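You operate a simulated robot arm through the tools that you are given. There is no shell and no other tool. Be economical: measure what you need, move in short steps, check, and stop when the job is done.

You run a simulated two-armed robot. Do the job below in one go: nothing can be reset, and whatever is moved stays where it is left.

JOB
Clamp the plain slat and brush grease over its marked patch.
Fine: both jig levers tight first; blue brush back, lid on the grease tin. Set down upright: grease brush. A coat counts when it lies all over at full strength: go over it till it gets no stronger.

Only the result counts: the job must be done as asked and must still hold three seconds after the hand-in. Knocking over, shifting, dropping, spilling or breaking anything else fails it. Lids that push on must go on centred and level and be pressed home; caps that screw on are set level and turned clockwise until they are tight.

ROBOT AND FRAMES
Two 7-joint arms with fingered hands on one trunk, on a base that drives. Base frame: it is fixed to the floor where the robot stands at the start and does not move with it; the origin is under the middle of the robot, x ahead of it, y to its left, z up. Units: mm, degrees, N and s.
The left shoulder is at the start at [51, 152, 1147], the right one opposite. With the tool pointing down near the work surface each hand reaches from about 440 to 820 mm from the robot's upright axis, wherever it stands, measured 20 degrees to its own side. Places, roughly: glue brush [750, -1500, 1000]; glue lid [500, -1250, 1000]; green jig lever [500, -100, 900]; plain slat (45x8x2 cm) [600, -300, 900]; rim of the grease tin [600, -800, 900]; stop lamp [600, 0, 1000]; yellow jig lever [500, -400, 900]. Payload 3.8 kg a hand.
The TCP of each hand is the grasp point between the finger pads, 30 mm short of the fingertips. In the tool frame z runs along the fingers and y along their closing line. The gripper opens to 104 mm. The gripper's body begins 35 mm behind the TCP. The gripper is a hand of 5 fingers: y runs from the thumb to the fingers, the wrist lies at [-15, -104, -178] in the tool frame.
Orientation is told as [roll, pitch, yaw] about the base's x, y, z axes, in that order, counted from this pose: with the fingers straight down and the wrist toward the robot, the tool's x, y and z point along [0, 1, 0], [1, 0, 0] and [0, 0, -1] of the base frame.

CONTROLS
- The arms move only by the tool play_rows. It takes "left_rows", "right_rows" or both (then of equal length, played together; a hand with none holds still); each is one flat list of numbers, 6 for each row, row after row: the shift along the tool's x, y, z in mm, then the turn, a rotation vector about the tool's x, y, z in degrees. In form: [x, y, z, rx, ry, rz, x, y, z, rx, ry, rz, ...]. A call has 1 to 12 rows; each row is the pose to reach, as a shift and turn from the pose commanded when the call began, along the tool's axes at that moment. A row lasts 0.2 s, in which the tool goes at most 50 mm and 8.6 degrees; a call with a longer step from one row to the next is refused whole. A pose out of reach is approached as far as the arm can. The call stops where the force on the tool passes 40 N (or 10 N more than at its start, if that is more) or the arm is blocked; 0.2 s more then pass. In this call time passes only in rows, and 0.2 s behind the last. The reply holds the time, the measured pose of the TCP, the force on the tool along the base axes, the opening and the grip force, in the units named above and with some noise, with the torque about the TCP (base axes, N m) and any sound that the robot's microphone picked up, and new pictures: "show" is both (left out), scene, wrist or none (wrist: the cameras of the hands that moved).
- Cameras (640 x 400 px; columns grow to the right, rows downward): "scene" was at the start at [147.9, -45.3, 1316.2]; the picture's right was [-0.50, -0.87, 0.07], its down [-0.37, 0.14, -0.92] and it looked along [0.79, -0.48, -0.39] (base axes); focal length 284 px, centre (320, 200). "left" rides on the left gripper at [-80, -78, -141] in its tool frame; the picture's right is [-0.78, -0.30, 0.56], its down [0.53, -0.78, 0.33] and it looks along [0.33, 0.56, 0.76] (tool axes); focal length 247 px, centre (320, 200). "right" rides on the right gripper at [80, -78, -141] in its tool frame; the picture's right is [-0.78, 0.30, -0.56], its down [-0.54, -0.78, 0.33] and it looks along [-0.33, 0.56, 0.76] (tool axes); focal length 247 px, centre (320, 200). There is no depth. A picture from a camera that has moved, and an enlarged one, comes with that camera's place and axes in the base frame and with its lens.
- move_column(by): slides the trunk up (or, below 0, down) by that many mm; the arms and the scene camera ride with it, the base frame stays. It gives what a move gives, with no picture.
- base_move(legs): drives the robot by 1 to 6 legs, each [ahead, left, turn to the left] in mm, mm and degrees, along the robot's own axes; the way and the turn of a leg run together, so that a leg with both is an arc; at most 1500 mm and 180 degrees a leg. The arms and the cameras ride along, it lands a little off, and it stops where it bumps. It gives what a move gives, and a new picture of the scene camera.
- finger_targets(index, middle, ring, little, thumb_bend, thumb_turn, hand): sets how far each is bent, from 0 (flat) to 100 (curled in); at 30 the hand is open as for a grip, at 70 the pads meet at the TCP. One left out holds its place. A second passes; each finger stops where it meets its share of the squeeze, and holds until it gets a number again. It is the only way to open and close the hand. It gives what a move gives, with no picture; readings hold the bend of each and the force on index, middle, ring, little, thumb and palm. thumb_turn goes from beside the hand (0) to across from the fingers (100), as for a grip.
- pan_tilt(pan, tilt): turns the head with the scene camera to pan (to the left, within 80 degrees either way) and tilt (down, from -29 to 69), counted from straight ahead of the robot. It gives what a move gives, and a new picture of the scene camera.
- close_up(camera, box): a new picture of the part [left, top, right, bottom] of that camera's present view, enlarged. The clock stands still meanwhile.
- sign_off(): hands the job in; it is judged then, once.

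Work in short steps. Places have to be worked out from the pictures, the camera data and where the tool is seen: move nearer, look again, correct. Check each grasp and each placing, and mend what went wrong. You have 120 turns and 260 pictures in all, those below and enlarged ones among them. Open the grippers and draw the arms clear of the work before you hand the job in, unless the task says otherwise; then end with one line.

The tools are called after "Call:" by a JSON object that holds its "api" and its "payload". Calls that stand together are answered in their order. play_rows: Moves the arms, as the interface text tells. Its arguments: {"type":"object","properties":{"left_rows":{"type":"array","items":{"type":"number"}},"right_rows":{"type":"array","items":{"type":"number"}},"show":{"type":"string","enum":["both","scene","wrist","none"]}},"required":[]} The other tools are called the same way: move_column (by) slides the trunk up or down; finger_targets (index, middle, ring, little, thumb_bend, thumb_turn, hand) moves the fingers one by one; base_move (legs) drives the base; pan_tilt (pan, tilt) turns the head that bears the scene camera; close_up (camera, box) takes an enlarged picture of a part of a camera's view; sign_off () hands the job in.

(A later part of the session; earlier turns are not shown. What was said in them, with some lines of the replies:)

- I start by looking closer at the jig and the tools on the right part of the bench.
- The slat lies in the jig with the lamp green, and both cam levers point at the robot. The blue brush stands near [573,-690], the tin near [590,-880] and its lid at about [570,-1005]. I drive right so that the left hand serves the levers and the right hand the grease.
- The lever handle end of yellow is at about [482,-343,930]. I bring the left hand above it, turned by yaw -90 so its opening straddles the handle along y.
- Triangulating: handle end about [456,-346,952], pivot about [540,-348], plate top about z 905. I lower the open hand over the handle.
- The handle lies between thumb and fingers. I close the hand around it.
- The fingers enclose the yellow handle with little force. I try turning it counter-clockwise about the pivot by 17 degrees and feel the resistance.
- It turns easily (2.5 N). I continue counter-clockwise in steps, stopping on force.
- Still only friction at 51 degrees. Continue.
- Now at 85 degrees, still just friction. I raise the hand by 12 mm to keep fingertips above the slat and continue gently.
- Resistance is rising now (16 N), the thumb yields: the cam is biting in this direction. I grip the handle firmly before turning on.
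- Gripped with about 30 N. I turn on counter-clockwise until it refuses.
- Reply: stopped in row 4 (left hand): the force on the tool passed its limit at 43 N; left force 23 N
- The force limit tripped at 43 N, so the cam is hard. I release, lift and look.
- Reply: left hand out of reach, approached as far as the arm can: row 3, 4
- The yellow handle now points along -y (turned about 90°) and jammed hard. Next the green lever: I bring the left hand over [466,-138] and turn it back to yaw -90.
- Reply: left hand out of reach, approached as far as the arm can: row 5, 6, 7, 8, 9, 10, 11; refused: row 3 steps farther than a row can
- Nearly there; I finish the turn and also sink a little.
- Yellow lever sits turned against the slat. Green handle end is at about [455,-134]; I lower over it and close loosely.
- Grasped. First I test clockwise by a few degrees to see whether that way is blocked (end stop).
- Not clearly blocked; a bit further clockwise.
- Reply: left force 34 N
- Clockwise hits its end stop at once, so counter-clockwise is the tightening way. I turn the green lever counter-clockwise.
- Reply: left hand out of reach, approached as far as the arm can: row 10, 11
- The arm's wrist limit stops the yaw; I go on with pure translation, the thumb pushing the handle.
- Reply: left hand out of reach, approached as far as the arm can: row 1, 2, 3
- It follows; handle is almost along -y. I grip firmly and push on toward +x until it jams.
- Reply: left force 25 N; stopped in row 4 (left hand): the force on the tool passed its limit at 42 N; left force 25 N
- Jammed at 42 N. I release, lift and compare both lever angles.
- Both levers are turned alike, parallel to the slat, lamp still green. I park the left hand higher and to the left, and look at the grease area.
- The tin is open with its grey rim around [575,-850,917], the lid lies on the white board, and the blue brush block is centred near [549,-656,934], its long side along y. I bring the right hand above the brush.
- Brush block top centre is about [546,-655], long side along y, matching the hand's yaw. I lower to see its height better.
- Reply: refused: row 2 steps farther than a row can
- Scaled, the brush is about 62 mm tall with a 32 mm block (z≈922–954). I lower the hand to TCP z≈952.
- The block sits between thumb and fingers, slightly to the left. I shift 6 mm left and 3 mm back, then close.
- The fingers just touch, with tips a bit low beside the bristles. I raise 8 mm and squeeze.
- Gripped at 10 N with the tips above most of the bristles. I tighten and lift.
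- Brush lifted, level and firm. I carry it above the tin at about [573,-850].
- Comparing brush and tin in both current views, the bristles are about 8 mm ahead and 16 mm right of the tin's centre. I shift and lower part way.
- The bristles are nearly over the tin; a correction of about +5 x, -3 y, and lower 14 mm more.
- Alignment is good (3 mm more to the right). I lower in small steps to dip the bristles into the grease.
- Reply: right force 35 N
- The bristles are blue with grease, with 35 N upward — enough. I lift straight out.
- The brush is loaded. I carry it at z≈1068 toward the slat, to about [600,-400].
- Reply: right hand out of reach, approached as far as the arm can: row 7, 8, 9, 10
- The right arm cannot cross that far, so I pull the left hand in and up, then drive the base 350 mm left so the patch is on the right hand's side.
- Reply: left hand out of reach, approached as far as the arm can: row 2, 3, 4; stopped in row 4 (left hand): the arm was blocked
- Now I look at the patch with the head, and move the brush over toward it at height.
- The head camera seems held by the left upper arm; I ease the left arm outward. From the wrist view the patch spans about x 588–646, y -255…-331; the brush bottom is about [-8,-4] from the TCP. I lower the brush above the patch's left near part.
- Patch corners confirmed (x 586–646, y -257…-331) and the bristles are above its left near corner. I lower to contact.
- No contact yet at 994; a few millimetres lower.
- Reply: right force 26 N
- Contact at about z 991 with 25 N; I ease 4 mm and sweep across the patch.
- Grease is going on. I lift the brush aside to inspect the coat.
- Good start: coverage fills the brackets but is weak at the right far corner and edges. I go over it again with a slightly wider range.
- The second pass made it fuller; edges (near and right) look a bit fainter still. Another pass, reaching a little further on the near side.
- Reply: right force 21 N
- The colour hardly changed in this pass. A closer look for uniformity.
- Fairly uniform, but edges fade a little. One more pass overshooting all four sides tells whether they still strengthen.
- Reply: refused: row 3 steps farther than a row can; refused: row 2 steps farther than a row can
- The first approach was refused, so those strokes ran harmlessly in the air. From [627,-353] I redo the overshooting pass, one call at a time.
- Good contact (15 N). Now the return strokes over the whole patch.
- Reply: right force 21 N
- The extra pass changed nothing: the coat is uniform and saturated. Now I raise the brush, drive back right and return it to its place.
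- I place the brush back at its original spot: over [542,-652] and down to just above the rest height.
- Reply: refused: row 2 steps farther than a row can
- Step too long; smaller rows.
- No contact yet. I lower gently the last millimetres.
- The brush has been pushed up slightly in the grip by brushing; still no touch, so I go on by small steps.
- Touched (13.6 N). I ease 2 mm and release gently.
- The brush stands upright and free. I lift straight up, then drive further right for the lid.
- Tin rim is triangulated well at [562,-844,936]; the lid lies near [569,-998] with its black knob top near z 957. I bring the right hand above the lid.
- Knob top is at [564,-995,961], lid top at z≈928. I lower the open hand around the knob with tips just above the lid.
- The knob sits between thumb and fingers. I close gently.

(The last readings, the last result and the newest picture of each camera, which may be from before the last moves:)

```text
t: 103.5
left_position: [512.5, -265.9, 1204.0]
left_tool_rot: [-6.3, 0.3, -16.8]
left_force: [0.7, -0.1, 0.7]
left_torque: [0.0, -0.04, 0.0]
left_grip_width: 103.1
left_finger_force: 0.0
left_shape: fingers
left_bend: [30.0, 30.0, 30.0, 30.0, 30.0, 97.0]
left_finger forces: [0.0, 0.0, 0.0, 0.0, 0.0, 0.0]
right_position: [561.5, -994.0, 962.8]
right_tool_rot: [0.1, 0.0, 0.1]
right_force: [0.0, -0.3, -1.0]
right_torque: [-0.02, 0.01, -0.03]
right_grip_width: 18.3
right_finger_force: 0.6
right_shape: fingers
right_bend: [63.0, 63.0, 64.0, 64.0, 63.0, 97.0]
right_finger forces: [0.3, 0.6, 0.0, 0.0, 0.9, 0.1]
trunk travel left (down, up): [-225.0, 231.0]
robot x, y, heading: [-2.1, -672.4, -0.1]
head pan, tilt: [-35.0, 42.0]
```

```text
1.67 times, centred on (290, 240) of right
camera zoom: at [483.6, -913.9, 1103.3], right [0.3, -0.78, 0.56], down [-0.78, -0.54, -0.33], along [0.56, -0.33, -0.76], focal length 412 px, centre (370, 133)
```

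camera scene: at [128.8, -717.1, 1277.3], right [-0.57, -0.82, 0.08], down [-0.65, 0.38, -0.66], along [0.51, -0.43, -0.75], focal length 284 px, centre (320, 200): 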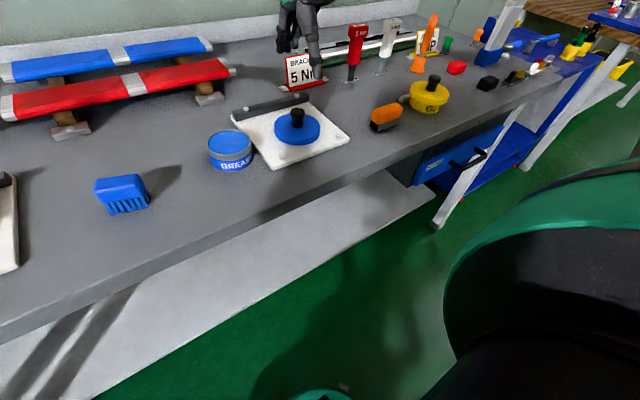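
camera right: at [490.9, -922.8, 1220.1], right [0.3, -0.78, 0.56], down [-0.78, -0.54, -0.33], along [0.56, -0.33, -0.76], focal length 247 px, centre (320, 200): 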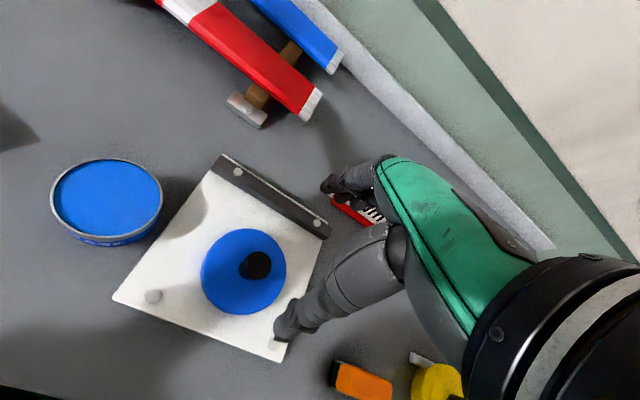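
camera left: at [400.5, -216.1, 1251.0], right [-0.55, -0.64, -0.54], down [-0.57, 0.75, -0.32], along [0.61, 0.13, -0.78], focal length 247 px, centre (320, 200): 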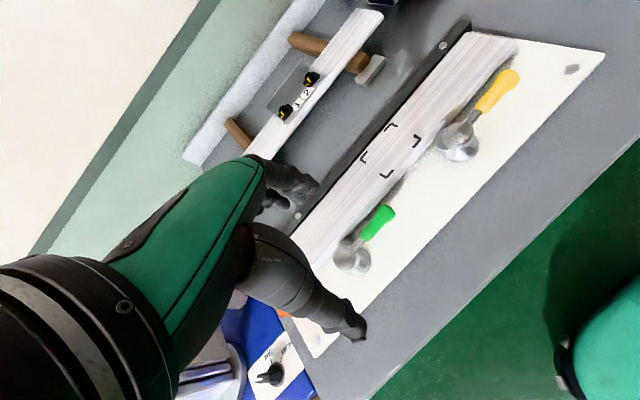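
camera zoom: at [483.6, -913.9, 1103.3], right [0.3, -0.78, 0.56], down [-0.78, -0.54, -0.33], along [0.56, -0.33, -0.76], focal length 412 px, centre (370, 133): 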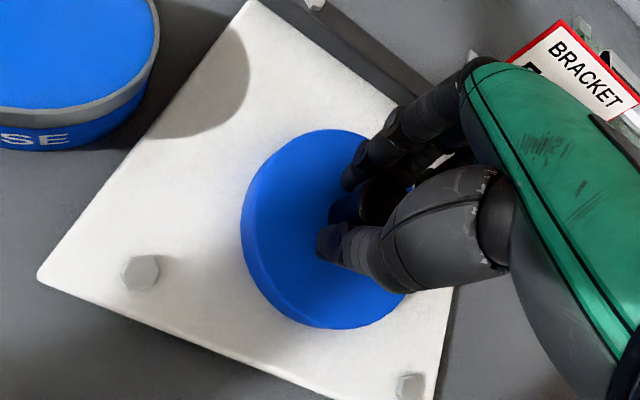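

Contact with the knob. I tighten and lift slightly to check that the lid comes level.

Call:
{"api": "finger_targets", "payload": {"hand": "right", "index": 78, "middle": 78, "ring": 78, "little": 70, "thumb_bend": 74}}

Call:
{"api": "play_rows", "payload": {"right_rows": [0, 0, -10, 0, 0, 0, 0, 0, -40, 0, 0, 0, 0, 0, -60, 0, 0, 0], "show": "both"}}

Call:
{"api": "close_up", "payload": {"camera": "scene", "box": [200, 40, 360, 180]}}

```text
t: 104.5
left_position: [511.6, -265.8, 1201.6]
left_tool_rot: [-6.3, 0.3, -16.8]
left_force: [0.3, -0.3, -0.7]
left_torque: [0.0, -0.02, -0.01]
left_grip_width: 103.0
left_finger_force: 0.1
left_shape: fingers
left_bend: [30.0, 30.0, 30.0, 30.0, 30.0, 97.0]
left_finger forces: [0.0, 0.0, 0.0, 0.1, 0.1, 0.0]
right_position: [562.8, -994.1, 964.0]
right_tool_rot: [0.0, 0.0, 0.2]
right_force: [0.4, -0.7, 3.1]
right_torque: [-0.03, 0.13, 0.01]
right_grip_width: 13.9
right_finger_force: 16.2
right_shape: fingers
right_bend: [73.0, 72.0, 78.0, 70.0, 64.0, 95.0]
right_finger forces: [8.0, 8.7, 0.0, 0.1, 15.9, 0.0]
trunk travel left (down, up): [-225.0, 231.0]
robot x, y, heading: [-1.7, -666.1, 0.2]
head pan, tilt: [-35.0, 42.0]
```

```text
t: 105.3
left_position: [511.0, -267.8, 1201.3]
left_tool_rot: [-6.3, 0.3, -16.8]
left_force: [0.2, -1.2, 0.5]
left_torque: [0.02, 0.02, -0.01]
left_grip_width: 102.9
left_finger_force: 0.0
left_shape: fingers
left_bend: [30.0, 30.0, 30.0, 30.0, 30.0, 97.0]
left_finger forces: [0.0, 0.0, 0.0, 0.0, 0.0, 0.0]
right_position: [561.2, -995.9, 1022.5]
right_tool_rot: [0.0, 0.2, 0.0]
right_force: [0.4, 0.0, -0.7]
right_torque: [0.04, -0.01, -0.03]
right_grip_width: 13.6
right_finger_force: 15.6
right_shape: fingers
right_bend: [73.0, 73.0, 78.0, 70.0, 64.0, 95.0]
right_finger forces: [8.2, 8.5, 0.1, 0.0, 14.4, 0.0]
trunk travel left (down, up): [-225.0, 231.0]
robot x, y, heading: [-4.0, -671.3, 0.2]
head pan, tilt: [-35.0, 42.0]
camera scene: at [128.6, -717.2, 1277.3], right [-0.57, -0.82, 0.08], down [-0.65, 0.38, -0.66], along [0.51, -0.43, -0.75], focal length 284 px, centre (320, 200)
camera right: at [484.4, -916.6, 1163.4], right [0.3, -0.78, 0.56], down [-0.78, -0.54, -0.33], along [0.56, -0.33, -0.76], focal length 247 px, centre (320, 200)
```

scene: 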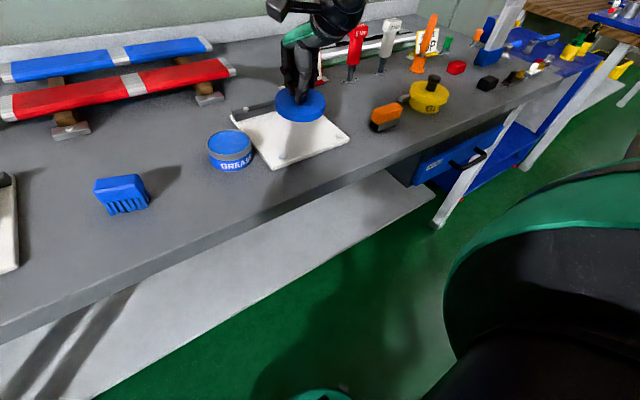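
right: 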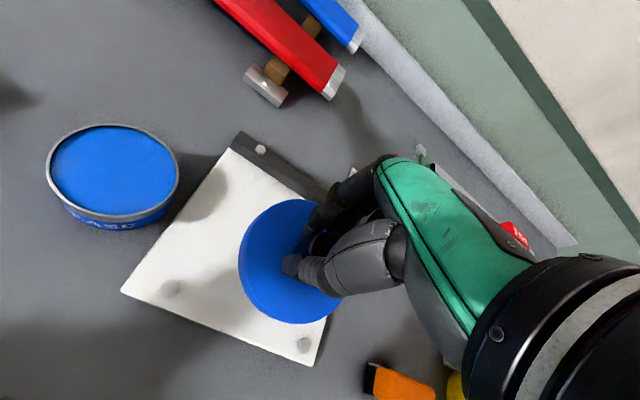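

```text
2.86 times, centred on (280, 110) of scene
camera zoom: at [128.6, -717.2, 1277.3], right [-0.57, -0.82, 0.08], down [-0.65, 0.38, -0.66], along [0.51, -0.43, -0.75], focal length 811 px, centre (434, 457)
```

zoom: 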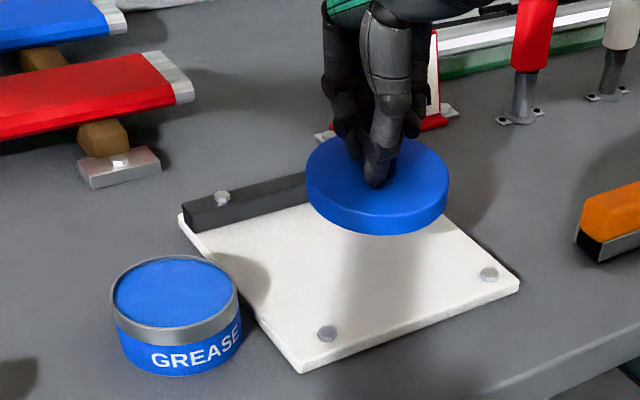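

Lid lifted level. I move it over the tin (about +5 x, +148 y) and compare in both views.

Call:
{"api": "play_rows", "payload": {"right_rows": [40, 2, -5, 0, 0, 0, 80, 4, -5, 0, 0, 0, 120, 5, -5, 0, 0, 0, 149, 5, 0, 0, 0, 0], "show": "none"}}

Call:
{"api": "close_up", "payload": {"camera": "scene", "box": [170, 60, 310, 180]}}

Call:
{"api": "close_up", "payload": {"camera": "right", "box": [180, 140, 400, 360]}}

```text
t: 106.3
left_position: [513.1, -266.3, 1202.2]
left_tool_rot: [-6.3, 0.3, -16.8]
left_force: [0.5, 0.7, -0.6]
left_torque: [-0.03, -0.01, 0.0]
left_grip_width: 103.1
left_finger_force: 0.0
left_shape: fingers
left_bend: [30.0, 30.0, 30.0, 30.0, 30.0, 97.0]
left_finger forces: [0.0, 0.0, 0.0, 0.1, 0.0, 0.1]
right_position: [568.1, -842.1, 1020.4]
right_tool_rot: [0.0, 0.1, 0.0]
right_force: [0.1, 0.1, -0.7]
right_torque: [-0.03, 0.0, 0.0]
right_grip_width: 13.7
right_finger_force: 15.4
right_shape: fingers
right_bend: [73.0, 73.0, 78.0, 70.0, 64.0, 95.0]
right_finger forces: [8.2, 8.4, 0.0, 0.0, 14.3, 0.1]
trunk travel left (down, up): [-225.0, 231.0]
robot x, y, heading: [-1.9, -669.7, -0.0]
head pan, tilt: [-35.0, 42.0]
```

```text
3.33 times, centred on (240, 120) of scene
camera zoom: at [129.0, -716.2, 1277.2], right [-0.57, -0.82, 0.08], down [-0.65, 0.38, -0.66], along [0.51, -0.43, -0.75], focal length 946 px, centre (587, 467)
```

zoom: 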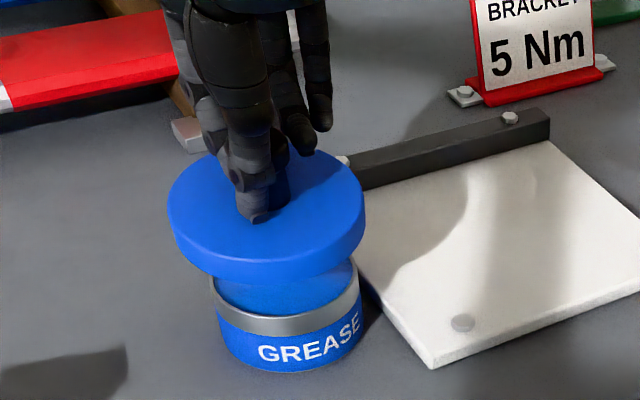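

```text
1.82 times, centred on (290, 250) of right
camera zoom: at [490.0, -763.6, 1162.4], right [0.3, -0.78, 0.56], down [-0.78, -0.54, -0.33], along [0.56, -0.33, -0.76], focal length 449 px, centre (374, 109)
```

zoom: 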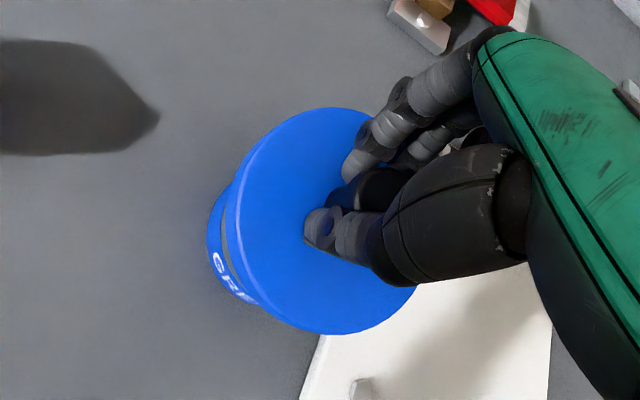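

In both views the lid needs about +3 x and -4 y. I correct and lower 14 mm to inspect again.

Call:
{"api": "play_rows", "payload": {"right_rows": [-4, 3, 0, 0, 0, 0, -4, 3, 14, 0, 0, 0], "show": "none"}}

Call:
{"api": "close_up", "payload": {"camera": "scene", "box": [170, 80, 310, 180]}}

Call:
{"api": "close_up", "payload": {"camera": "right", "box": [200, 160, 400, 360]}}

```text
t: 107.0
left_position: [512.1, -266.6, 1202.3]
left_tool_rot: [-6.2, 0.4, -16.8]
left_force: [-1.7, -0.4, -0.2]
left_torque: [0.01, 0.0, 0.02]
left_grip_width: 102.9
left_finger_force: 0.0
left_shape: fingers
left_bend: [30.0, 30.0, 30.0, 30.0, 30.0, 97.0]
left_finger forces: [0.0, 0.0, 0.1, 0.1, 0.1, 0.0]
right_position: [571.9, -848.2, 1006.2]
right_tool_rot: [0.0, 0.0, 0.1]
right_force: [-0.4, -0.2, -0.7]
right_torque: [-0.02, -0.02, -0.02]
right_grip_width: 13.4
right_finger_force: 15.3
right_shape: fingers
right_bend: [73.0, 73.0, 78.0, 70.0, 64.0, 95.0]
right_finger forces: [8.2, 8.5, 0.1, 0.0, 14.3, 0.1]
trunk travel left (down, up): [-225.0, 231.0]
robot x, y, heading: [-0.5, -669.3, 0.1]
head pan, tilt: [-35.0, 42.0]
```

```text
4.00 times, centred on (240, 130) of scene
camera zoom: at [129.2, -717.1, 1277.2], right [-0.57, -0.82, 0.08], down [-0.65, 0.38, -0.66], along [0.51, -0.43, -0.75], focal length 1136 px, centre (640, 480)
```

zoom: 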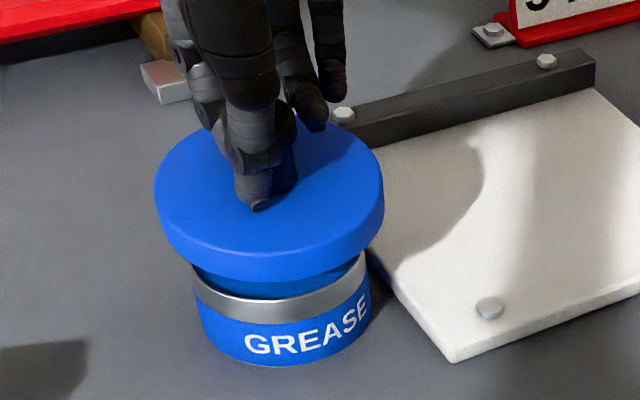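

```text
2.00 times, centred on (300, 260) of right
camera zoom: at [492.6, -769.1, 1147.9], right [0.3, -0.78, 0.56], down [-0.78, -0.54, -0.33], along [0.56, -0.33, -0.76], focal length 494 px, centre (360, 80)
```

zoom: 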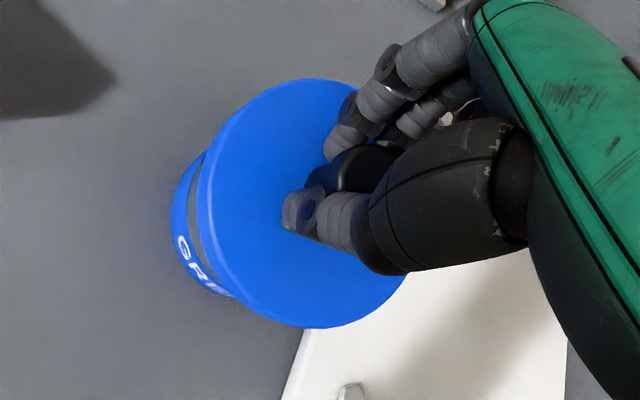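

The lid centre computes to about [561,-845], matching the tin's [562,-844.5]. I lower gently until contact.

Call:
{"api": "play_rows", "payload": {"right_rows": [0, 0, 4, 0, 0, 0, 0, 0, 8, 0, 0, 0, 0, 0, 12, 0, 0, 0], "show": "none"}}

Call:
{"api": "close_up", "payload": {"camera": "scene", "box": [170, 80, 310, 180]}}

Call:
{"api": "close_up", "payload": {"camera": "right", "box": [200, 160, 400, 360]}}

```text
t: 107.8
left_position: [513.4, -267.9, 1201.4]
left_tool_rot: [-6.3, 0.4, -16.8]
left_force: [-0.1, -0.3, 0.1]
left_torque: [0.0, -0.01, 0.02]
left_grip_width: 102.8
left_finger_force: 0.0
left_shape: fingers
left_bend: [30.0, 30.0, 30.0, 30.0, 30.0, 97.0]
left_finger forces: [0.0, 0.1, 0.0, 0.0, 0.1, 0.1]
right_position: [570.3, -850.7, 996.0]
right_tool_rot: [0.0, 0.0, 0.1]
right_force: [0.3, -0.2, 0.8]
right_torque: [0.03, -0.03, 0.01]
right_grip_width: 13.8
right_finger_force: 15.2
right_shape: fingers
right_bend: [73.0, 73.0, 78.0, 70.0, 64.0, 95.0]
right_finger forces: [8.1, 8.5, 0.1, 0.0, 14.3, 0.0]
trunk travel left (down, up): [-225.0, 231.0]
robot x, y, heading: [0.3, -669.7, 0.1]
head pan, tilt: [-35.0, 42.0]
```

```text
4.00 times, centred on (240, 130) of scene
camera zoom: at [128.8, -717.3, 1277.2], right [-0.57, -0.82, 0.08], down [-0.65, 0.38, -0.66], along [0.51, -0.43, -0.75], focal length 1136 px, centre (640, 480)
```

zoom: 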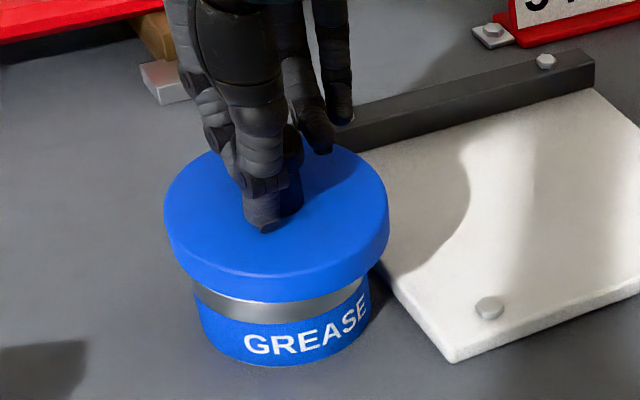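

```text
2.00 times, centred on (300, 260) of right
camera zoom: at [492.3, -770.8, 1136.2], right [0.3, -0.78, 0.56], down [-0.78, -0.54, -0.33], along [0.56, -0.33, -0.76], focal length 494 px, centre (360, 80)
```

zoom: 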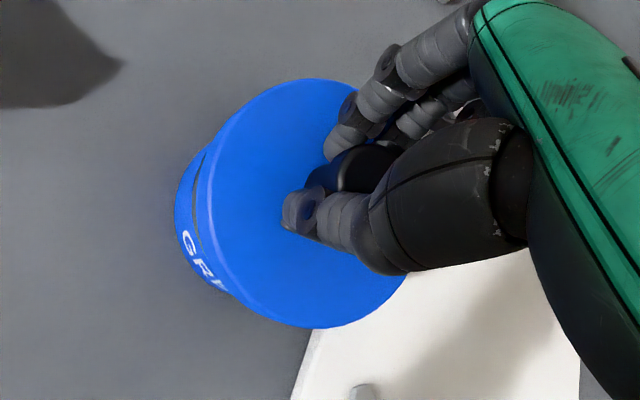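

Centred to within a few mm in the image; I shift +2 x, +1 y and lower in small steps watching force and torque.

Call:
{"api": "play_rows", "payload": {"right_rows": [1, 2, 2, 0, 0, 0, 1, 2, 5, 0, 0, 0], "show": "none"}}

Call:
{"api": "close_up", "payload": {"camera": "right", "box": [240, 190, 370, 340]}}

Call:
{"api": "close_up", "payload": {"camera": "scene", "box": [195, 105, 285, 175]}}

```text
t: 108.3
left_position: [512.2, -267.2, 1201.7]
left_tool_rot: [-6.4, 0.4, -16.9]
left_force: [-0.2, -0.7, -0.4]
left_torque: [0.0, -0.02, 0.01]
left_grip_width: 102.8
left_finger_force: 0.1
left_shape: fingers
left_bend: [30.0, 30.0, 30.0, 30.0, 30.0, 97.0]
left_finger forces: [0.0, 0.1, 0.0, 0.0, 0.1, 0.0]
right_position: [573.8, -849.0, 991.5]
right_tool_rot: [-0.1, 0.1, 0.1]
right_force: [0.8, 0.6, -0.8]
right_torque: [0.01, -0.01, 0.0]
right_grip_width: 13.8
right_finger_force: 15.8
right_shape: fingers
right_bend: [73.0, 73.0, 78.0, 70.0, 64.0, 95.0]
right_finger forces: [8.2, 8.4, 0.0, 0.1, 14.3, 0.0]
trunk travel left (down, up): [-225.0, 231.0]
robot x, y, heading: [-2.5, -669.4, -0.1]
head pan, tilt: [-35.0, 42.0]
```

```text
2.67 times, centred on (305, 265) of right
camera zoom: at [494.6, -769.2, 1132.5], right [0.3, -0.78, 0.56], down [-0.78, -0.54, -0.33], along [0.56, -0.33, -0.76], focal length 659 px, centre (360, 27)
```

zoom: 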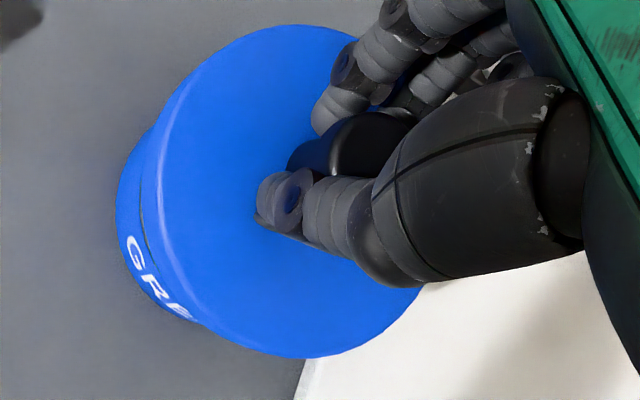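

```text
5.71 times, centred on (240, 140) of scene
camera zoom: at [128.9, -717.3, 1277.2], right [-0.57, -0.82, 0.08], down [-0.65, 0.38, -0.66], along [0.51, -0.43, -0.75], focal length 1622 px, centre (777, 543)
```

zoom: 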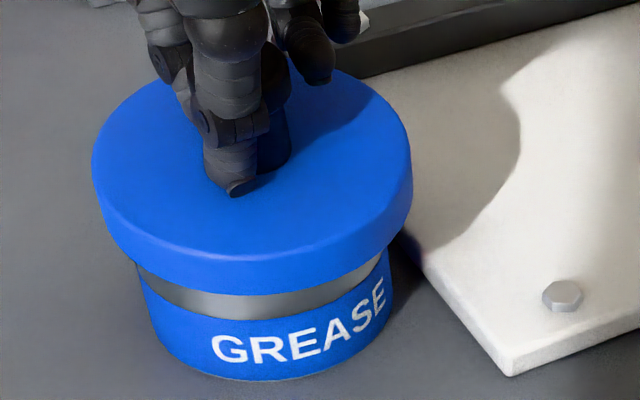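

From the enlarged scene view the lid bottom and the rim coincide within about 2 mm. I continue down.

Call:
{"api": "play_rows", "payload": {"right_rows": [1, 0, 3, 0, 0, 0, 1, 0, 6, 0, 0, 0], "show": "none"}}

Call:
{"api": "close_up", "payload": {"camera": "scene", "box": [195, 105, 285, 175]}}

```text
t: 109.0
left_position: [511.5, -265.9, 1203.3]
left_tool_rot: [-6.4, 0.3, -16.8]
left_force: [-0.7, -0.4, -0.4]
left_torque: [0.02, -0.04, 0.0]
left_grip_width: 102.9
left_finger_force: 0.1
left_shape: fingers
left_bend: [30.0, 30.0, 30.0, 30.0, 30.0, 97.0]
left_finger forces: [0.0, 0.0, 0.1, 0.0, 0.0, 0.0]
right_position: [571.2, -847.3, 987.5]
right_tool_rot: [0.1, -0.3, 0.1]
right_force: [2.1, -1.4, 10.1]
right_torque: [0.14, 0.34, 0.02]
right_grip_width: 13.5
right_finger_force: 19.9
right_shape: fingers
right_bend: [73.0, 73.0, 78.0, 70.0, 64.0, 95.0]
right_finger forces: [8.1, 8.8, 0.0, 0.1, 22.0, 0.0]
trunk travel left (down, up): [-225.0, 231.0]
robot x, y, heading: [-0.7, -669.5, -0.0]
head pan, tilt: [-35.0, 42.0]
```

```text
5.71 times, centred on (240, 140) of scene
camera zoom: at [127.4, -717.3, 1277.6], right [-0.57, -0.82, 0.08], down [-0.65, 0.38, -0.66], along [0.51, -0.43, -0.75], focal length 1622 px, centre (777, 543)
```

zoom: 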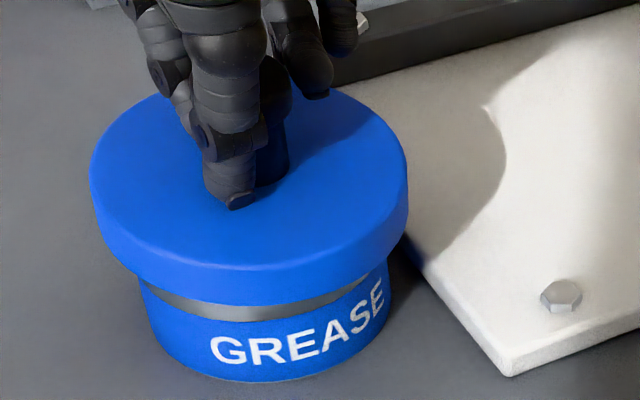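

Contact at 10 N with torque showing it sits on the near side of the rim, so the lid is slightly too far ahead. I lift 3 mm, shift -2.5 x, and lower again.

Call:
{"api": "play_rows", "payload": {"right_rows": [0, 0, -5, 0, 0, 0, 0, -2.5, -5, 0, 0, 0, 0, -2.5, -2, 0, 0, 0, 0, -2.5, 1, 0, 0, 0, 0, -2.5, 3, 0, 0, 0], "show": "none"}}

Call:
{"api": "close_up", "payload": {"camera": "scene", "box": [195, 105, 285, 175]}}

Call:
{"api": "close_up", "payload": {"camera": "right", "box": [240, 190, 370, 340]}}

```text
t: 110.2
left_position: [512.4, -266.7, 1201.9]
left_tool_rot: [-6.3, 0.4, -16.8]
left_force: [0.4, -0.2, -0.3]
left_torque: [0.02, 0.01, -0.02]
left_grip_width: 102.9
left_finger_force: 0.0
left_shape: fingers
left_bend: [30.0, 30.0, 30.0, 30.0, 30.0, 97.0]
left_finger forces: [0.0, 0.0, 0.0, 0.0, 0.0, 0.1]
right_position: [568.9, -846.1, 982.1]
right_tool_rot: [0.0, 0.1, 0.2]
right_force: [-0.4, -0.4, -0.9]
right_torque: [0.01, 0.01, 0.0]
right_grip_width: 13.6
right_finger_force: 15.8
right_shape: fingers
right_bend: [73.0, 73.0, 78.0, 70.0, 64.0, 94.0]
right_finger forces: [7.8, 8.8, 0.0, 0.1, 14.6, 0.0]
trunk travel left (down, up): [-225.0, 231.0]
robot x, y, heading: [-0.7, -670.4, 0.0]
head pan, tilt: [-35.0, 42.0]
```

```text
5.71 times, centred on (240, 140) of scene
camera zoom: at [128.7, -717.3, 1277.3], right [-0.57, -0.82, 0.08], down [-0.65, 0.38, -0.66], along [0.51, -0.43, -0.75], focal length 1622 px, centre (777, 543)
```

zoom: 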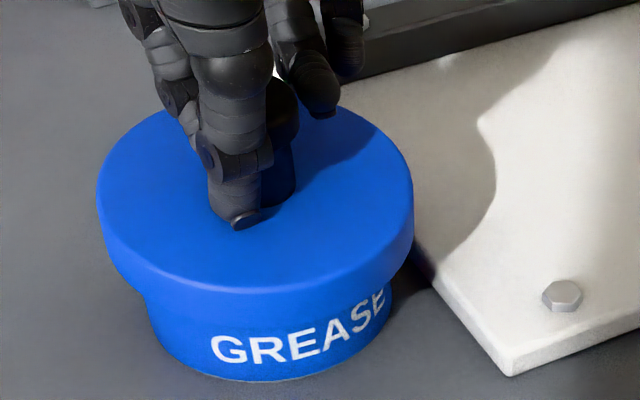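

```text
2.67 times, centred on (305, 265) of right
camera zoom: at [491.6, -768.1, 1122.7], right [0.3, -0.78, 0.56], down [-0.78, -0.54, -0.33], along [0.56, -0.33, -0.76], focal length 659 px, centre (360, 27)
```

zoom: 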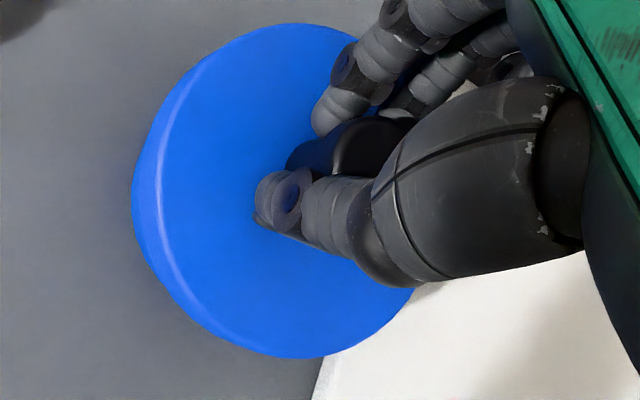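

The lid slipped over the rim freely. I press on down until it resists.

Call:
{"api": "play_rows", "payload": {"right_rows": [0, 0, 3, 0, 0, 0, 0, 0, 6, 0, 0, 0, 0, 0, 9, 0, 0, 0, 0, 0, 12, 0, 0, 0], "show": "none"}}

Call:
{"api": "close_up", "payload": {"camera": "scene", "box": [195, 105, 285, 175]}}

```text
t: 111.2
left_position: [509.5, -265.5, 1204.8]
left_tool_rot: [-6.2, 0.2, -16.8]
left_force: [0.3, -0.3, 0.7]
left_torque: [-0.01, -0.01, 0.02]
left_grip_width: 103.3
left_finger_force: 0.2
left_shape: fingers
left_bend: [30.0, 30.0, 30.0, 30.0, 30.0, 97.0]
left_finger forces: [0.0, 0.0, 0.0, 0.0, 0.0, 0.0]
right_position: [569.1, -847.5, 977.3]
right_tool_rot: [-0.1, -0.7, 0.0]
right_force: [5.4, -2.4, 31.7]
right_torque: [0.12, 0.71, 0.05]
right_grip_width: 13.6
right_finger_force: 31.9
right_shape: fingers
right_bend: [73.0, 73.0, 78.0, 70.0, 67.0, 94.0]
right_finger forces: [9.5, 12.8, 0.1, 0.0, 41.5, 0.0]
trunk travel left (down, up): [-225.0, 231.0]
robot x, y, heading: [4.0, -675.5, 0.1]
head pan, tilt: [-35.0, 42.0]
```

```text
5.71 times, centred on (240, 140) of scene
camera zoom: at [125.7, -716.6, 1278.1], right [-0.57, -0.82, 0.08], down [-0.65, 0.38, -0.66], along [0.51, -0.43, -0.75], focal length 1622 px, centre (777, 543)
```

zoom: 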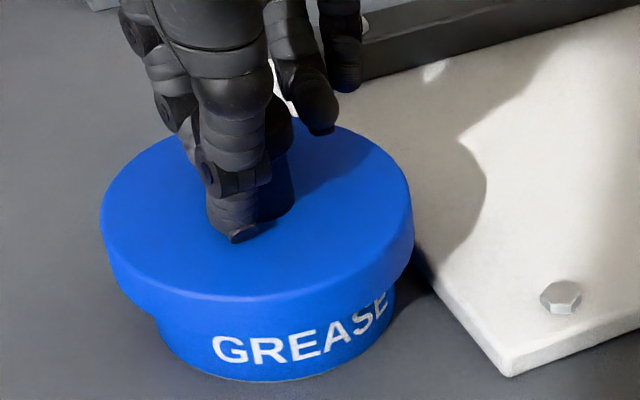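

It resists at 32 N. I press harder in further steps and watch how far it goes.

Call:
{"api": "play_rows", "payload": {"right_rows": [0, 0, 2, 0, 0, 0, 0, 0, 4, 0, 0, 0, 0, 0, 6, 0, 0, 0], "show": "none"}}

Call:
{"api": "close_up", "payload": {"camera": "scene", "box": [195, 105, 285, 175]}}

```text
t: 111.6
left_position: [511.8, -267.4, 1203.4]
left_tool_rot: [-6.1, 0.3, -17.0]
left_force: [0.6, -0.6, -0.2]
left_torque: [-0.03, 0.02, 0.0]
left_grip_width: 103.1
left_finger_force: 0.0
left_shape: fingers
left_bend: [30.0, 30.0, 30.0, 30.0, 30.0, 97.0]
left_finger forces: [0.1, 0.0, 0.0, 0.0, 0.0, 0.1]
right_position: [572.5, -847.2, 976.2]
right_tool_rot: [0.2, -1.0, 0.1]
right_force: [-5.0, 0.1, 19.3]
right_torque: [0.14, 0.89, 0.06]
right_grip_width: 13.7
right_finger_force: 25.9
right_shape: fingers
right_bend: [73.0, 73.0, 78.0, 70.0, 65.0, 94.0]
right_finger forces: [5.8, 7.8, 0.1, 0.0, 38.4, 0.0]
trunk travel left (down, up): [-225.0, 231.0]
robot x, y, heading: [-1.3, -673.6, 0.1]
head pan, tilt: [-35.0, 42.0]
stopped in row 2 (right hand): the force on the tool passed its limit at 44 N (the readings are from after the stop); the commanded pose is now the measured one
```

```text
5.71 times, centred on (240, 140) of scene
camera zoom: at [127.4, -717.4, 1277.1], right [-0.57, -0.82, 0.08], down [-0.65, 0.38, -0.66], along [0.51, -0.43, -0.75], focal length 1622 px, centre (777, 543)
```

zoom: 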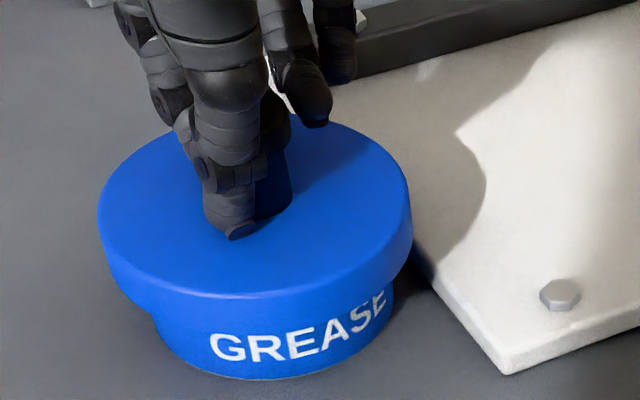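

It took 44 N. I release the knob, lift and inspect whether the lid is level and home.

Call:
{"api": "finger_targets", "payload": {"hand": "right", "index": 30, "middle": 30, "ring": 30, "little": 30, "thumb_bend": 30}}

Call:
{"api": "play_rows", "payload": {"right_rows": [0, 0, -30, 0, 0, 0, 0, 0, -70, 0, 0, 0, 0, 0, -100, 0, 0, 0], "show": "none"}}

Call:
{"api": "close_up", "payload": {"camera": "scene", "box": [195, 105, 285, 175]}}

Call:
{"api": "close_up", "payload": {"camera": "right", "box": [200, 180, 400, 380]}}

```text
t: 112.6
left_position: [512.1, -267.0, 1202.1]
left_tool_rot: [-6.3, 0.3, -16.8]
left_force: [0.2, 0.9, 1.1]
left_torque: [0.02, 0.01, 0.04]
left_grip_width: 102.9
left_finger_force: 0.0
left_shape: fingers
left_bend: [30.0, 30.0, 30.0, 30.0, 30.0, 97.0]
left_finger forces: [0.1, 0.0, 0.0, 0.1, 0.1, 0.1]
right_position: [572.2, -846.2, 973.2]
right_tool_rot: [0.1, -0.7, 0.1]
right_force: [0.1, -0.8, -0.6]
right_torque: [0.0, 0.01, 0.01]
right_grip_width: 103.3
right_finger_force: 0.2
right_shape: fingers
right_bend: [30.0, 30.0, 30.0, 30.0, 30.0, 97.0]
right_finger forces: [0.1, 0.0, 0.0, 0.1, 0.0, 0.1]
trunk travel left (down, up): [-225.0, 231.0]
robot x, y, heading: [-0.6, -673.5, 0.0]
head pan, tilt: [-35.0, 42.0]
```

```text
t: 113.4
left_position: [512.2, -267.3, 1202.9]
left_tool_rot: [-6.4, 0.4, -16.8]
left_force: [0.1, 0.2, 0.8]
left_torque: [0.02, 0.0, -0.01]
left_grip_width: 103.2
left_finger_force: 0.0
left_shape: fingers
left_bend: [30.0, 30.0, 30.0, 30.0, 30.0, 97.0]
left_finger forces: [0.0, 0.0, 0.1, 0.1, 0.0, 0.0]
right_position: [571.1, -846.9, 1073.5]
right_tool_rot: [0.1, -0.6, 0.1]
right_force: [-0.3, -0.2, -0.4]
right_torque: [0.0, -0.02, 0.01]
right_grip_width: 103.3
right_finger_force: 0.1
right_shape: fingers
right_bend: [30.0, 30.0, 30.0, 30.0, 30.0, 97.0]
right_finger forces: [0.0, 0.1, 0.0, 0.0, 0.0, 0.1]
trunk travel left (down, up): [-225.0, 231.0]
robot x, y, heading: [0.5, -672.7, 0.3]
head pan, tilt: [-35.0, 42.0]
```

```text
5.71 times, centred on (240, 140) of scene
camera zoom: at [128.6, -717.3, 1277.3], right [-0.57, -0.82, 0.08], down [-0.65, 0.38, -0.66], along [0.51, -0.43, -0.75], focal length 1622 px, centre (777, 543)
```

zoom: 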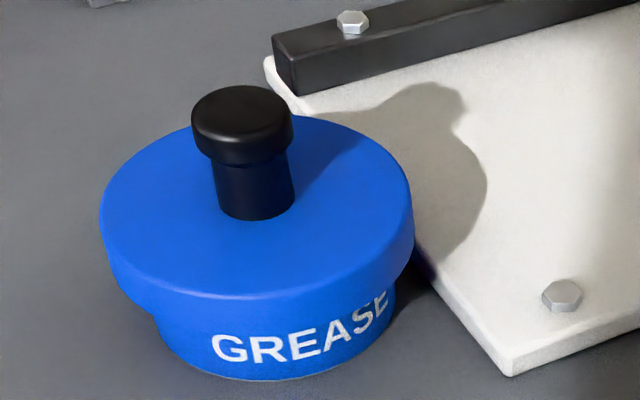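

```text
2.00 times, centred on (300, 280) of right
camera zoom: at [491.5, -768.7, 1214.1], right [0.29, -0.78, 0.56], down [-0.77, -0.54, -0.34], along [0.56, -0.33, -0.76], focal length 494 px, centre (360, 40)
```

zoom: 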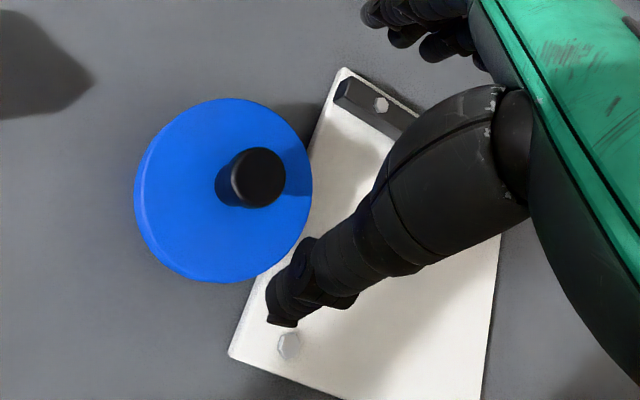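

The lid is on, centred, grey band covered. Knob top is at about [561,-846,978]. I close the hand to a fist of fingertips and press squarely on the knob to make sure it is home.

Call:
{"api": "finger_targets", "payload": {"hand": "right", "index": 72, "middle": 72, "ring": 72, "little": 72, "thumb_bend": 72}}

Call:
{"api": "play_rows", "payload": {"right_rows": [1, -10, 0, 0, 0, 0, 1, -10, 30, 0, 0, 0, 1, -10, 50, 0, 0, 0], "show": "none"}}

Call:
{"api": "close_up", "payload": {"camera": "scene", "box": [180, 70, 300, 170]}}

Call:
{"api": "close_up", "payload": {"camera": "right", "box": [200, 180, 400, 380]}}

```text
t: 114.4
left_position: [512.2, -267.3, 1202.5]
left_tool_rot: [-6.3, 0.4, -16.8]
left_force: [0.0, -0.4, -0.2]
left_torque: [-0.03, 0.02, -0.03]
left_grip_width: 103.1
left_finger_force: 0.0
left_shape: fingers
left_bend: [30.0, 30.0, 30.0, 30.0, 30.0, 97.0]
left_finger forces: [0.0, 0.0, 0.0, 0.0, 0.0, 0.0]
right_position: [572.0, -847.5, 1073.5]
right_tool_rot: [0.1, -0.5, 0.1]
right_force: [-0.2, -1.0, -0.7]
right_torque: [-0.02, 0.0, 0.04]
right_grip_width: 0.2
right_finger_force: 0.0
right_shape: fingers
right_bend: [72.0, 72.0, 72.0, 72.0, 71.0, 97.0]
right_finger forces: [0.1, 0.0, 0.0, 0.0, 0.0, 0.1]
trunk travel left (down, up): [-225.0, 231.0]
robot x, y, heading: [-1.2, -673.3, 0.1]
head pan, tilt: [-35.0, 42.0]
```

```text
t: 115.2
left_position: [513.3, -266.5, 1201.6]
left_tool_rot: [-6.3, 0.4, -16.8]
left_force: [0.0, -0.1, 0.3]
left_torque: [-0.04, 0.03, 0.0]
left_grip_width: 102.8
left_finger_force: 0.1
left_shape: fingers
left_bend: [30.0, 30.0, 30.0, 30.0, 30.0, 97.0]
left_finger forces: [0.1, 0.0, 0.0, 0.1, 0.1, 0.0]
right_position: [562.2, -845.3, 1023.7]
right_tool_rot: [0.2, -0.5, 0.2]
right_force: [-0.4, -0.6, 0.3]
right_torque: [0.04, 0.02, -0.01]
right_grip_width: 0.0
right_finger_force: 0.1
right_shape: fingers
right_bend: [72.0, 72.0, 72.0, 72.0, 71.0, 97.0]
right_finger forces: [0.0, 0.1, 0.0, 0.0, 0.0, 0.1]
trunk travel left (down, up): [-225.0, 231.0]
robot x, y, heading: [0.7, -671.2, -0.0]
head pan, tilt: [-35.0, 42.0]
```

```text
4.00 times, centred on (240, 120) of scene
camera zoom: at [129.4, -717.4, 1277.2], right [-0.57, -0.82, 0.08], down [-0.65, 0.38, -0.66], along [0.51, -0.43, -0.75], focal length 1136 px, centre (640, 520)
```

zoom: 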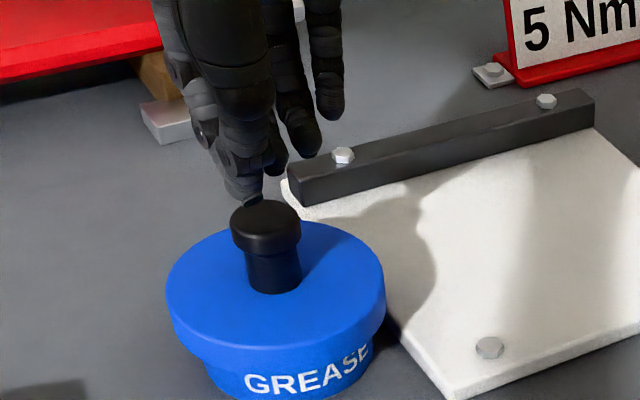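

```text
2.00 times, centred on (300, 280) of right
camera zoom: at [483.1, -767.1, 1163.6], right [0.29, -0.78, 0.56], down [-0.77, -0.54, -0.34], along [0.56, -0.33, -0.76], focal length 494 px, centre (360, 40)
```

zoom: 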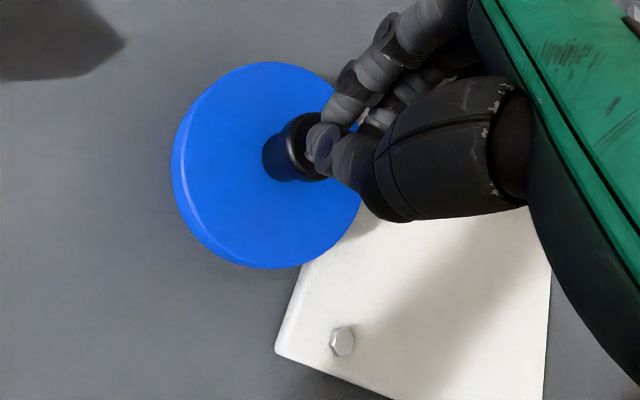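

The fingertips are right above the knob. I press down.

Call:
{"api": "play_rows", "payload": {"right_rows": [0, 0, 6, 0, 0, 0, 0, 0, 12, 0, 0, 0, 0, 0, 17, 0, 0, 0, 0, 0, 22, 0, 0, 0, 0, 0, 27, 0, 0, 0], "show": "none"}}

Call:
{"api": "close_up", "payload": {"camera": "scene", "box": [180, 80, 300, 180]}}

```text
t: 116.4
left_position: [509.6, -267.4, 1203.4]
left_tool_rot: [-6.2, 0.1, -16.9]
left_force: [0.2, -0.2, 0.2]
left_torque: [0.0, 0.05, 0.0]
left_grip_width: 103.1
left_finger_force: 0.0
left_shape: fingers
left_bend: [30.0, 30.0, 30.0, 30.0, 30.0, 97.0]
left_finger forces: [0.0, 0.1, 0.0, 0.0, 0.1, 0.0]
right_position: [565.7, -841.7, 1008.6]
right_tool_rot: [0.5, -2.1, 0.2]
right_force: [-9.4, -0.6, 26.8]
right_torque: [0.04, 0.6, 0.03]
right_grip_width: 0.2
right_finger_force: 14.9
right_shape: fingers
right_bend: [72.0, 72.0, 72.0, 72.0, 71.0, 98.0]
right_finger forces: [0.1, 0.1, 0.0, 0.1, 28.5, 0.0]
trunk travel left (down, up): [-225.0, 231.0]
robot x, y, heading: [-0.0, -668.5, -0.0]
head pan, tilt: [-35.0, 42.0]
stopped in row 5 (right hand): the force on the tool passed its limit at 44 N (the readings are from after the stop); the commanded pose is now the measured one
```

```text
4.00 times, centred on (240, 130) of scene
camera zoom: at [125.8, -717.2, 1277.6], right [-0.57, -0.82, 0.08], down [-0.65, 0.38, -0.66], along [0.51, -0.43, -0.75], focal length 1136 px, centre (640, 480)
```

zoom: 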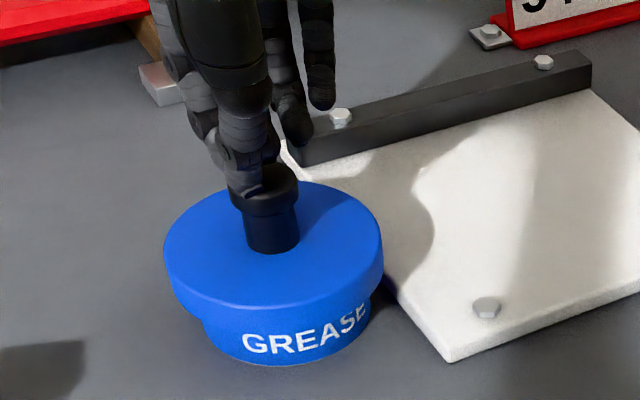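

Another 44 N press on the knob. I lift off and inspect.

Call:
{"api": "play_rows", "payload": {"right_rows": [0, 0, -20, 0, 0, 0, 0, 0, -60, 0, 0, 0, 0, 0, -90, 0, 0, 0], "show": "none"}}

Call:
{"api": "close_up", "payload": {"camera": "scene", "box": [195, 105, 285, 175]}}

```text
t: 117.2
left_position: [512.0, -266.6, 1201.5]
left_tool_rot: [-6.2, 0.3, -16.8]
left_force: [-0.3, 1.0, 0.1]
left_torque: [0.0, -0.02, 0.0]
left_grip_width: 103.0
left_finger_force: 0.1
left_shape: fingers
left_bend: [30.0, 30.0, 30.0, 30.0, 30.0, 97.0]
left_finger forces: [0.0, 0.0, 0.0, 0.0, 0.0, 0.0]
right_position: [565.3, -845.2, 1092.4]
right_tool_rot: [0.3, -1.4, 0.2]
right_force: [-1.2, 0.1, 0.6]
right_torque: [-0.01, 0.0, 0.02]
right_grip_width: 0.1
right_finger_force: 0.0
right_shape: fingers
right_bend: [72.0, 72.0, 72.0, 72.0, 71.0, 98.0]
right_finger forces: [0.0, 0.0, 0.1, 0.1, 0.0, 0.0]
trunk travel left (down, up): [-225.0, 231.0]
robot x, y, heading: [-0.5, -667.0, 0.5]
head pan, tilt: [-35.0, 42.0]
```

```text
5.71 times, centred on (240, 140) of scene
camera zoom: at [128.0, -717.2, 1277.3], right [-0.57, -0.82, 0.08], down [-0.65, 0.38, -0.66], along [0.51, -0.43, -0.75], focal length 1622 px, centre (777, 543)
```

zoom: 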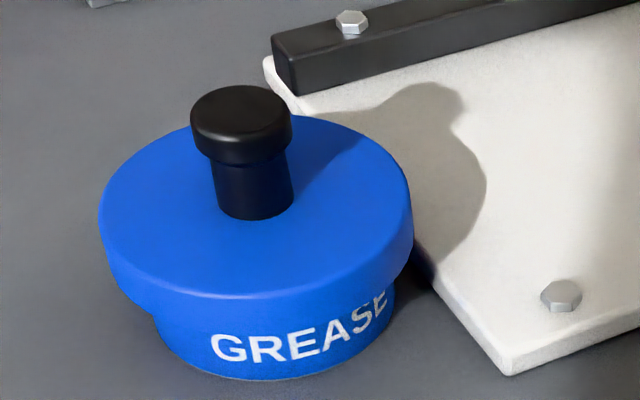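

The lid didn't move under the second press: level, centred and home. I open the right hand, back the robot away and check the jig a last time.

Call:
{"api": "finger_targets", "payload": {"hand": "right", "index": 30, "middle": 30, "ring": 30, "little": 30, "thumb_bend": 30}}

Call:
{"api": "base_move", "payload": {"legs": [[-200, 0, 0]]}}

Call:
{"api": "pan_tilt", "payload": {"pan": 20, "tilt": 30}}

```text
t: 118.2
left_position: [512.0, -267.4, 1203.5]
left_tool_rot: [-6.3, 0.3, -16.8]
left_force: [-0.2, 0.0, -0.1]
left_torque: [-0.02, -0.06, -0.01]
left_grip_width: 102.7
left_finger_force: 0.0
left_shape: fingers
left_bend: [30.0, 30.0, 30.0, 30.0, 30.0, 97.0]
left_finger forces: [0.1, 0.0, 0.0, 0.0, 0.1, 0.1]
right_position: [565.4, -844.6, 1092.6]
right_tool_rot: [0.4, -1.4, 0.1]
right_force: [-0.7, 0.6, 0.1]
right_torque: [0.02, 0.0, 0.02]
right_grip_width: 102.6
right_finger_force: 0.0
right_shape: fingers
right_bend: [30.0, 30.0, 30.0, 30.0, 30.0, 98.0]
right_finger forces: [0.0, 0.0, 0.0, 0.0, 0.0, 0.0]
trunk travel left (down, up): [-225.0, 231.0]
robot x, y, heading: [-2.5, -670.4, 0.1]
head pan, tilt: [-35.0, 42.0]
```

```text
t: 119.8
left_position: [320.3, -269.8, 1201.3]
left_tool_rot: [-6.2, 0.4, -17.1]
left_force: [0.3, 0.1, -0.2]
left_torque: [0.01, -0.01, 0.01]
left_grip_width: 103.0
left_finger_force: 0.0
left_shape: fingers
left_bend: [30.0, 30.0, 30.0, 30.0, 30.0, 97.0]
left_finger forces: [0.0, 0.1, 0.0, 0.0, 0.1, 0.1]
right_position: [368.7, -848.3, 1091.2]
right_tool_rot: [0.3, -1.2, 0.0]
right_force: [0.3, 0.1, -0.3]
right_torque: [-0.02, 0.02, -0.02]
right_grip_width: 102.7
right_finger_force: 0.0
right_shape: fingers
right_bend: [30.0, 30.0, 30.0, 30.0, 30.0, 98.0]
right_finger forces: [0.1, 0.0, 0.0, 0.0, 0.0, 0.0]
trunk travel left (down, up): [-225.0, 231.0]
robot x, y, heading: [-197.4, -672.6, 0.1]
head pan, tilt: [-35.0, 42.0]
camera scene: at [-65.9, -717.6, 1276.9], right [-0.57, -0.82, 0.08], down [-0.65, 0.39, -0.66], along [0.51, -0.43, -0.75], focal length 284 px, centre (320, 200)
```

scene: 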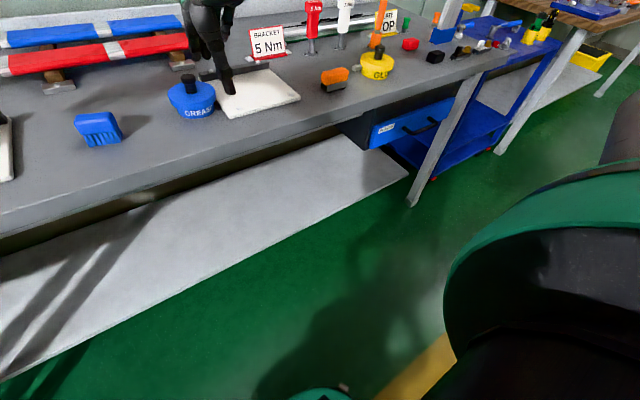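

```text
t: 121.0
left_position: [317.3, -268.3, 1202.7]
left_tool_rot: [-6.3, 0.3, -17.2]
left_force: [-0.4, 0.3, 0.7]
left_torque: [-0.01, 0.01, -0.06]
left_grip_width: 103.1
left_finger_force: 0.1
left_shape: fingers
left_bend: [30.0, 30.0, 30.0, 30.0, 30.0, 97.0]
left_finger forces: [0.0, 0.1, 0.0, 0.0, 0.1, 0.0]
right_position: [368.9, -847.4, 1091.6]
right_tool_rot: [0.3, -1.4, 0.0]
right_force: [0.4, -1.1, -1.0]
right_torque: [0.02, 0.0, -0.01]
right_grip_width: 102.6
right_finger_force: 0.0
right_shape: fingers
right_bend: [30.0, 30.0, 30.0, 30.0, 30.0, 98.0]
right_finger forces: [0.1, 0.1, 0.1, 0.0, 0.1, 0.0]
trunk travel left (down, up): [-225.0, 231.0]
robot x, y, heading: [-198.8, -669.1, 0.2]
head pan, tilt: [20.0, 30.0]
camera scene: at [-48.2, -638.9, 1293.0], right [0.34, -0.94, -0.05], down [-0.59, -0.17, -0.79], along [0.74, 0.29, -0.61], focal length 284 px, centre (320, 200)
```

scene: 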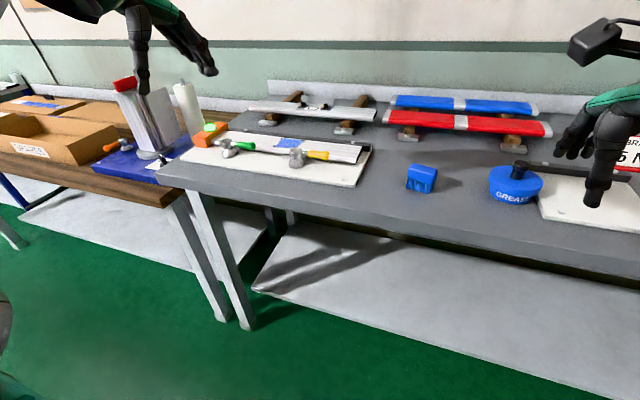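

A final enlarged look at the jig and the brush.

Call:
{"api": "close_up", "payload": {"camera": "scene", "box": [170, 110, 380, 200]}}

Call:
{"api": "close_up", "payload": {"camera": "scene", "box": [390, 130, 560, 220]}}

```text
3.05 times, centred on (275, 155) of scene
camera zoom: at [-48.2, -638.9, 1293.0], right [0.34, -0.94, -0.05], down [-0.59, -0.17, -0.79], along [0.74, 0.29, -0.61], focal length 865 px, centre (457, 337)
```

zoom: 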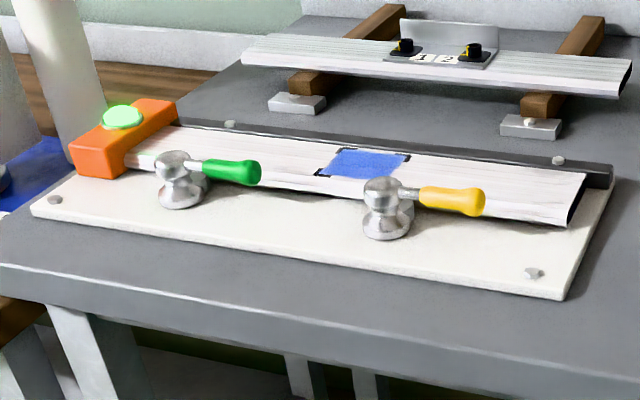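

```text
3.76 times, centred on (475, 175) of scene
camera zoom: at [-48.2, -638.9, 1293.0], right [0.34, -0.94, -0.05], down [-0.59, -0.17, -0.79], along [0.74, 0.29, -0.61], focal length 1069 px, centre (-264, 294)
```

zoom: 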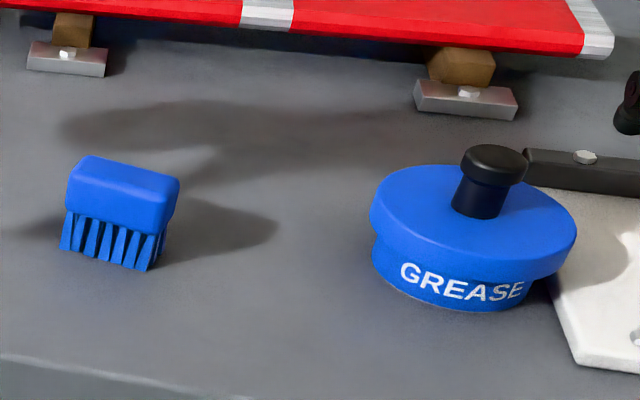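

Both levers are turned tight, the lamp is green, the patch is coated, the brush stands upright and the lid is seated. I hand in.

Call:
{"api": "sign_off", "payload": {}}

```text
The job is handed in.
```

I handed the job in. Both jig levers were turned until they jammed. The slat's marked patch is coated, and the last pass made the coat no stronger. The blue brush is back upright in its place, and the grease lid is centred, level and pressed home.
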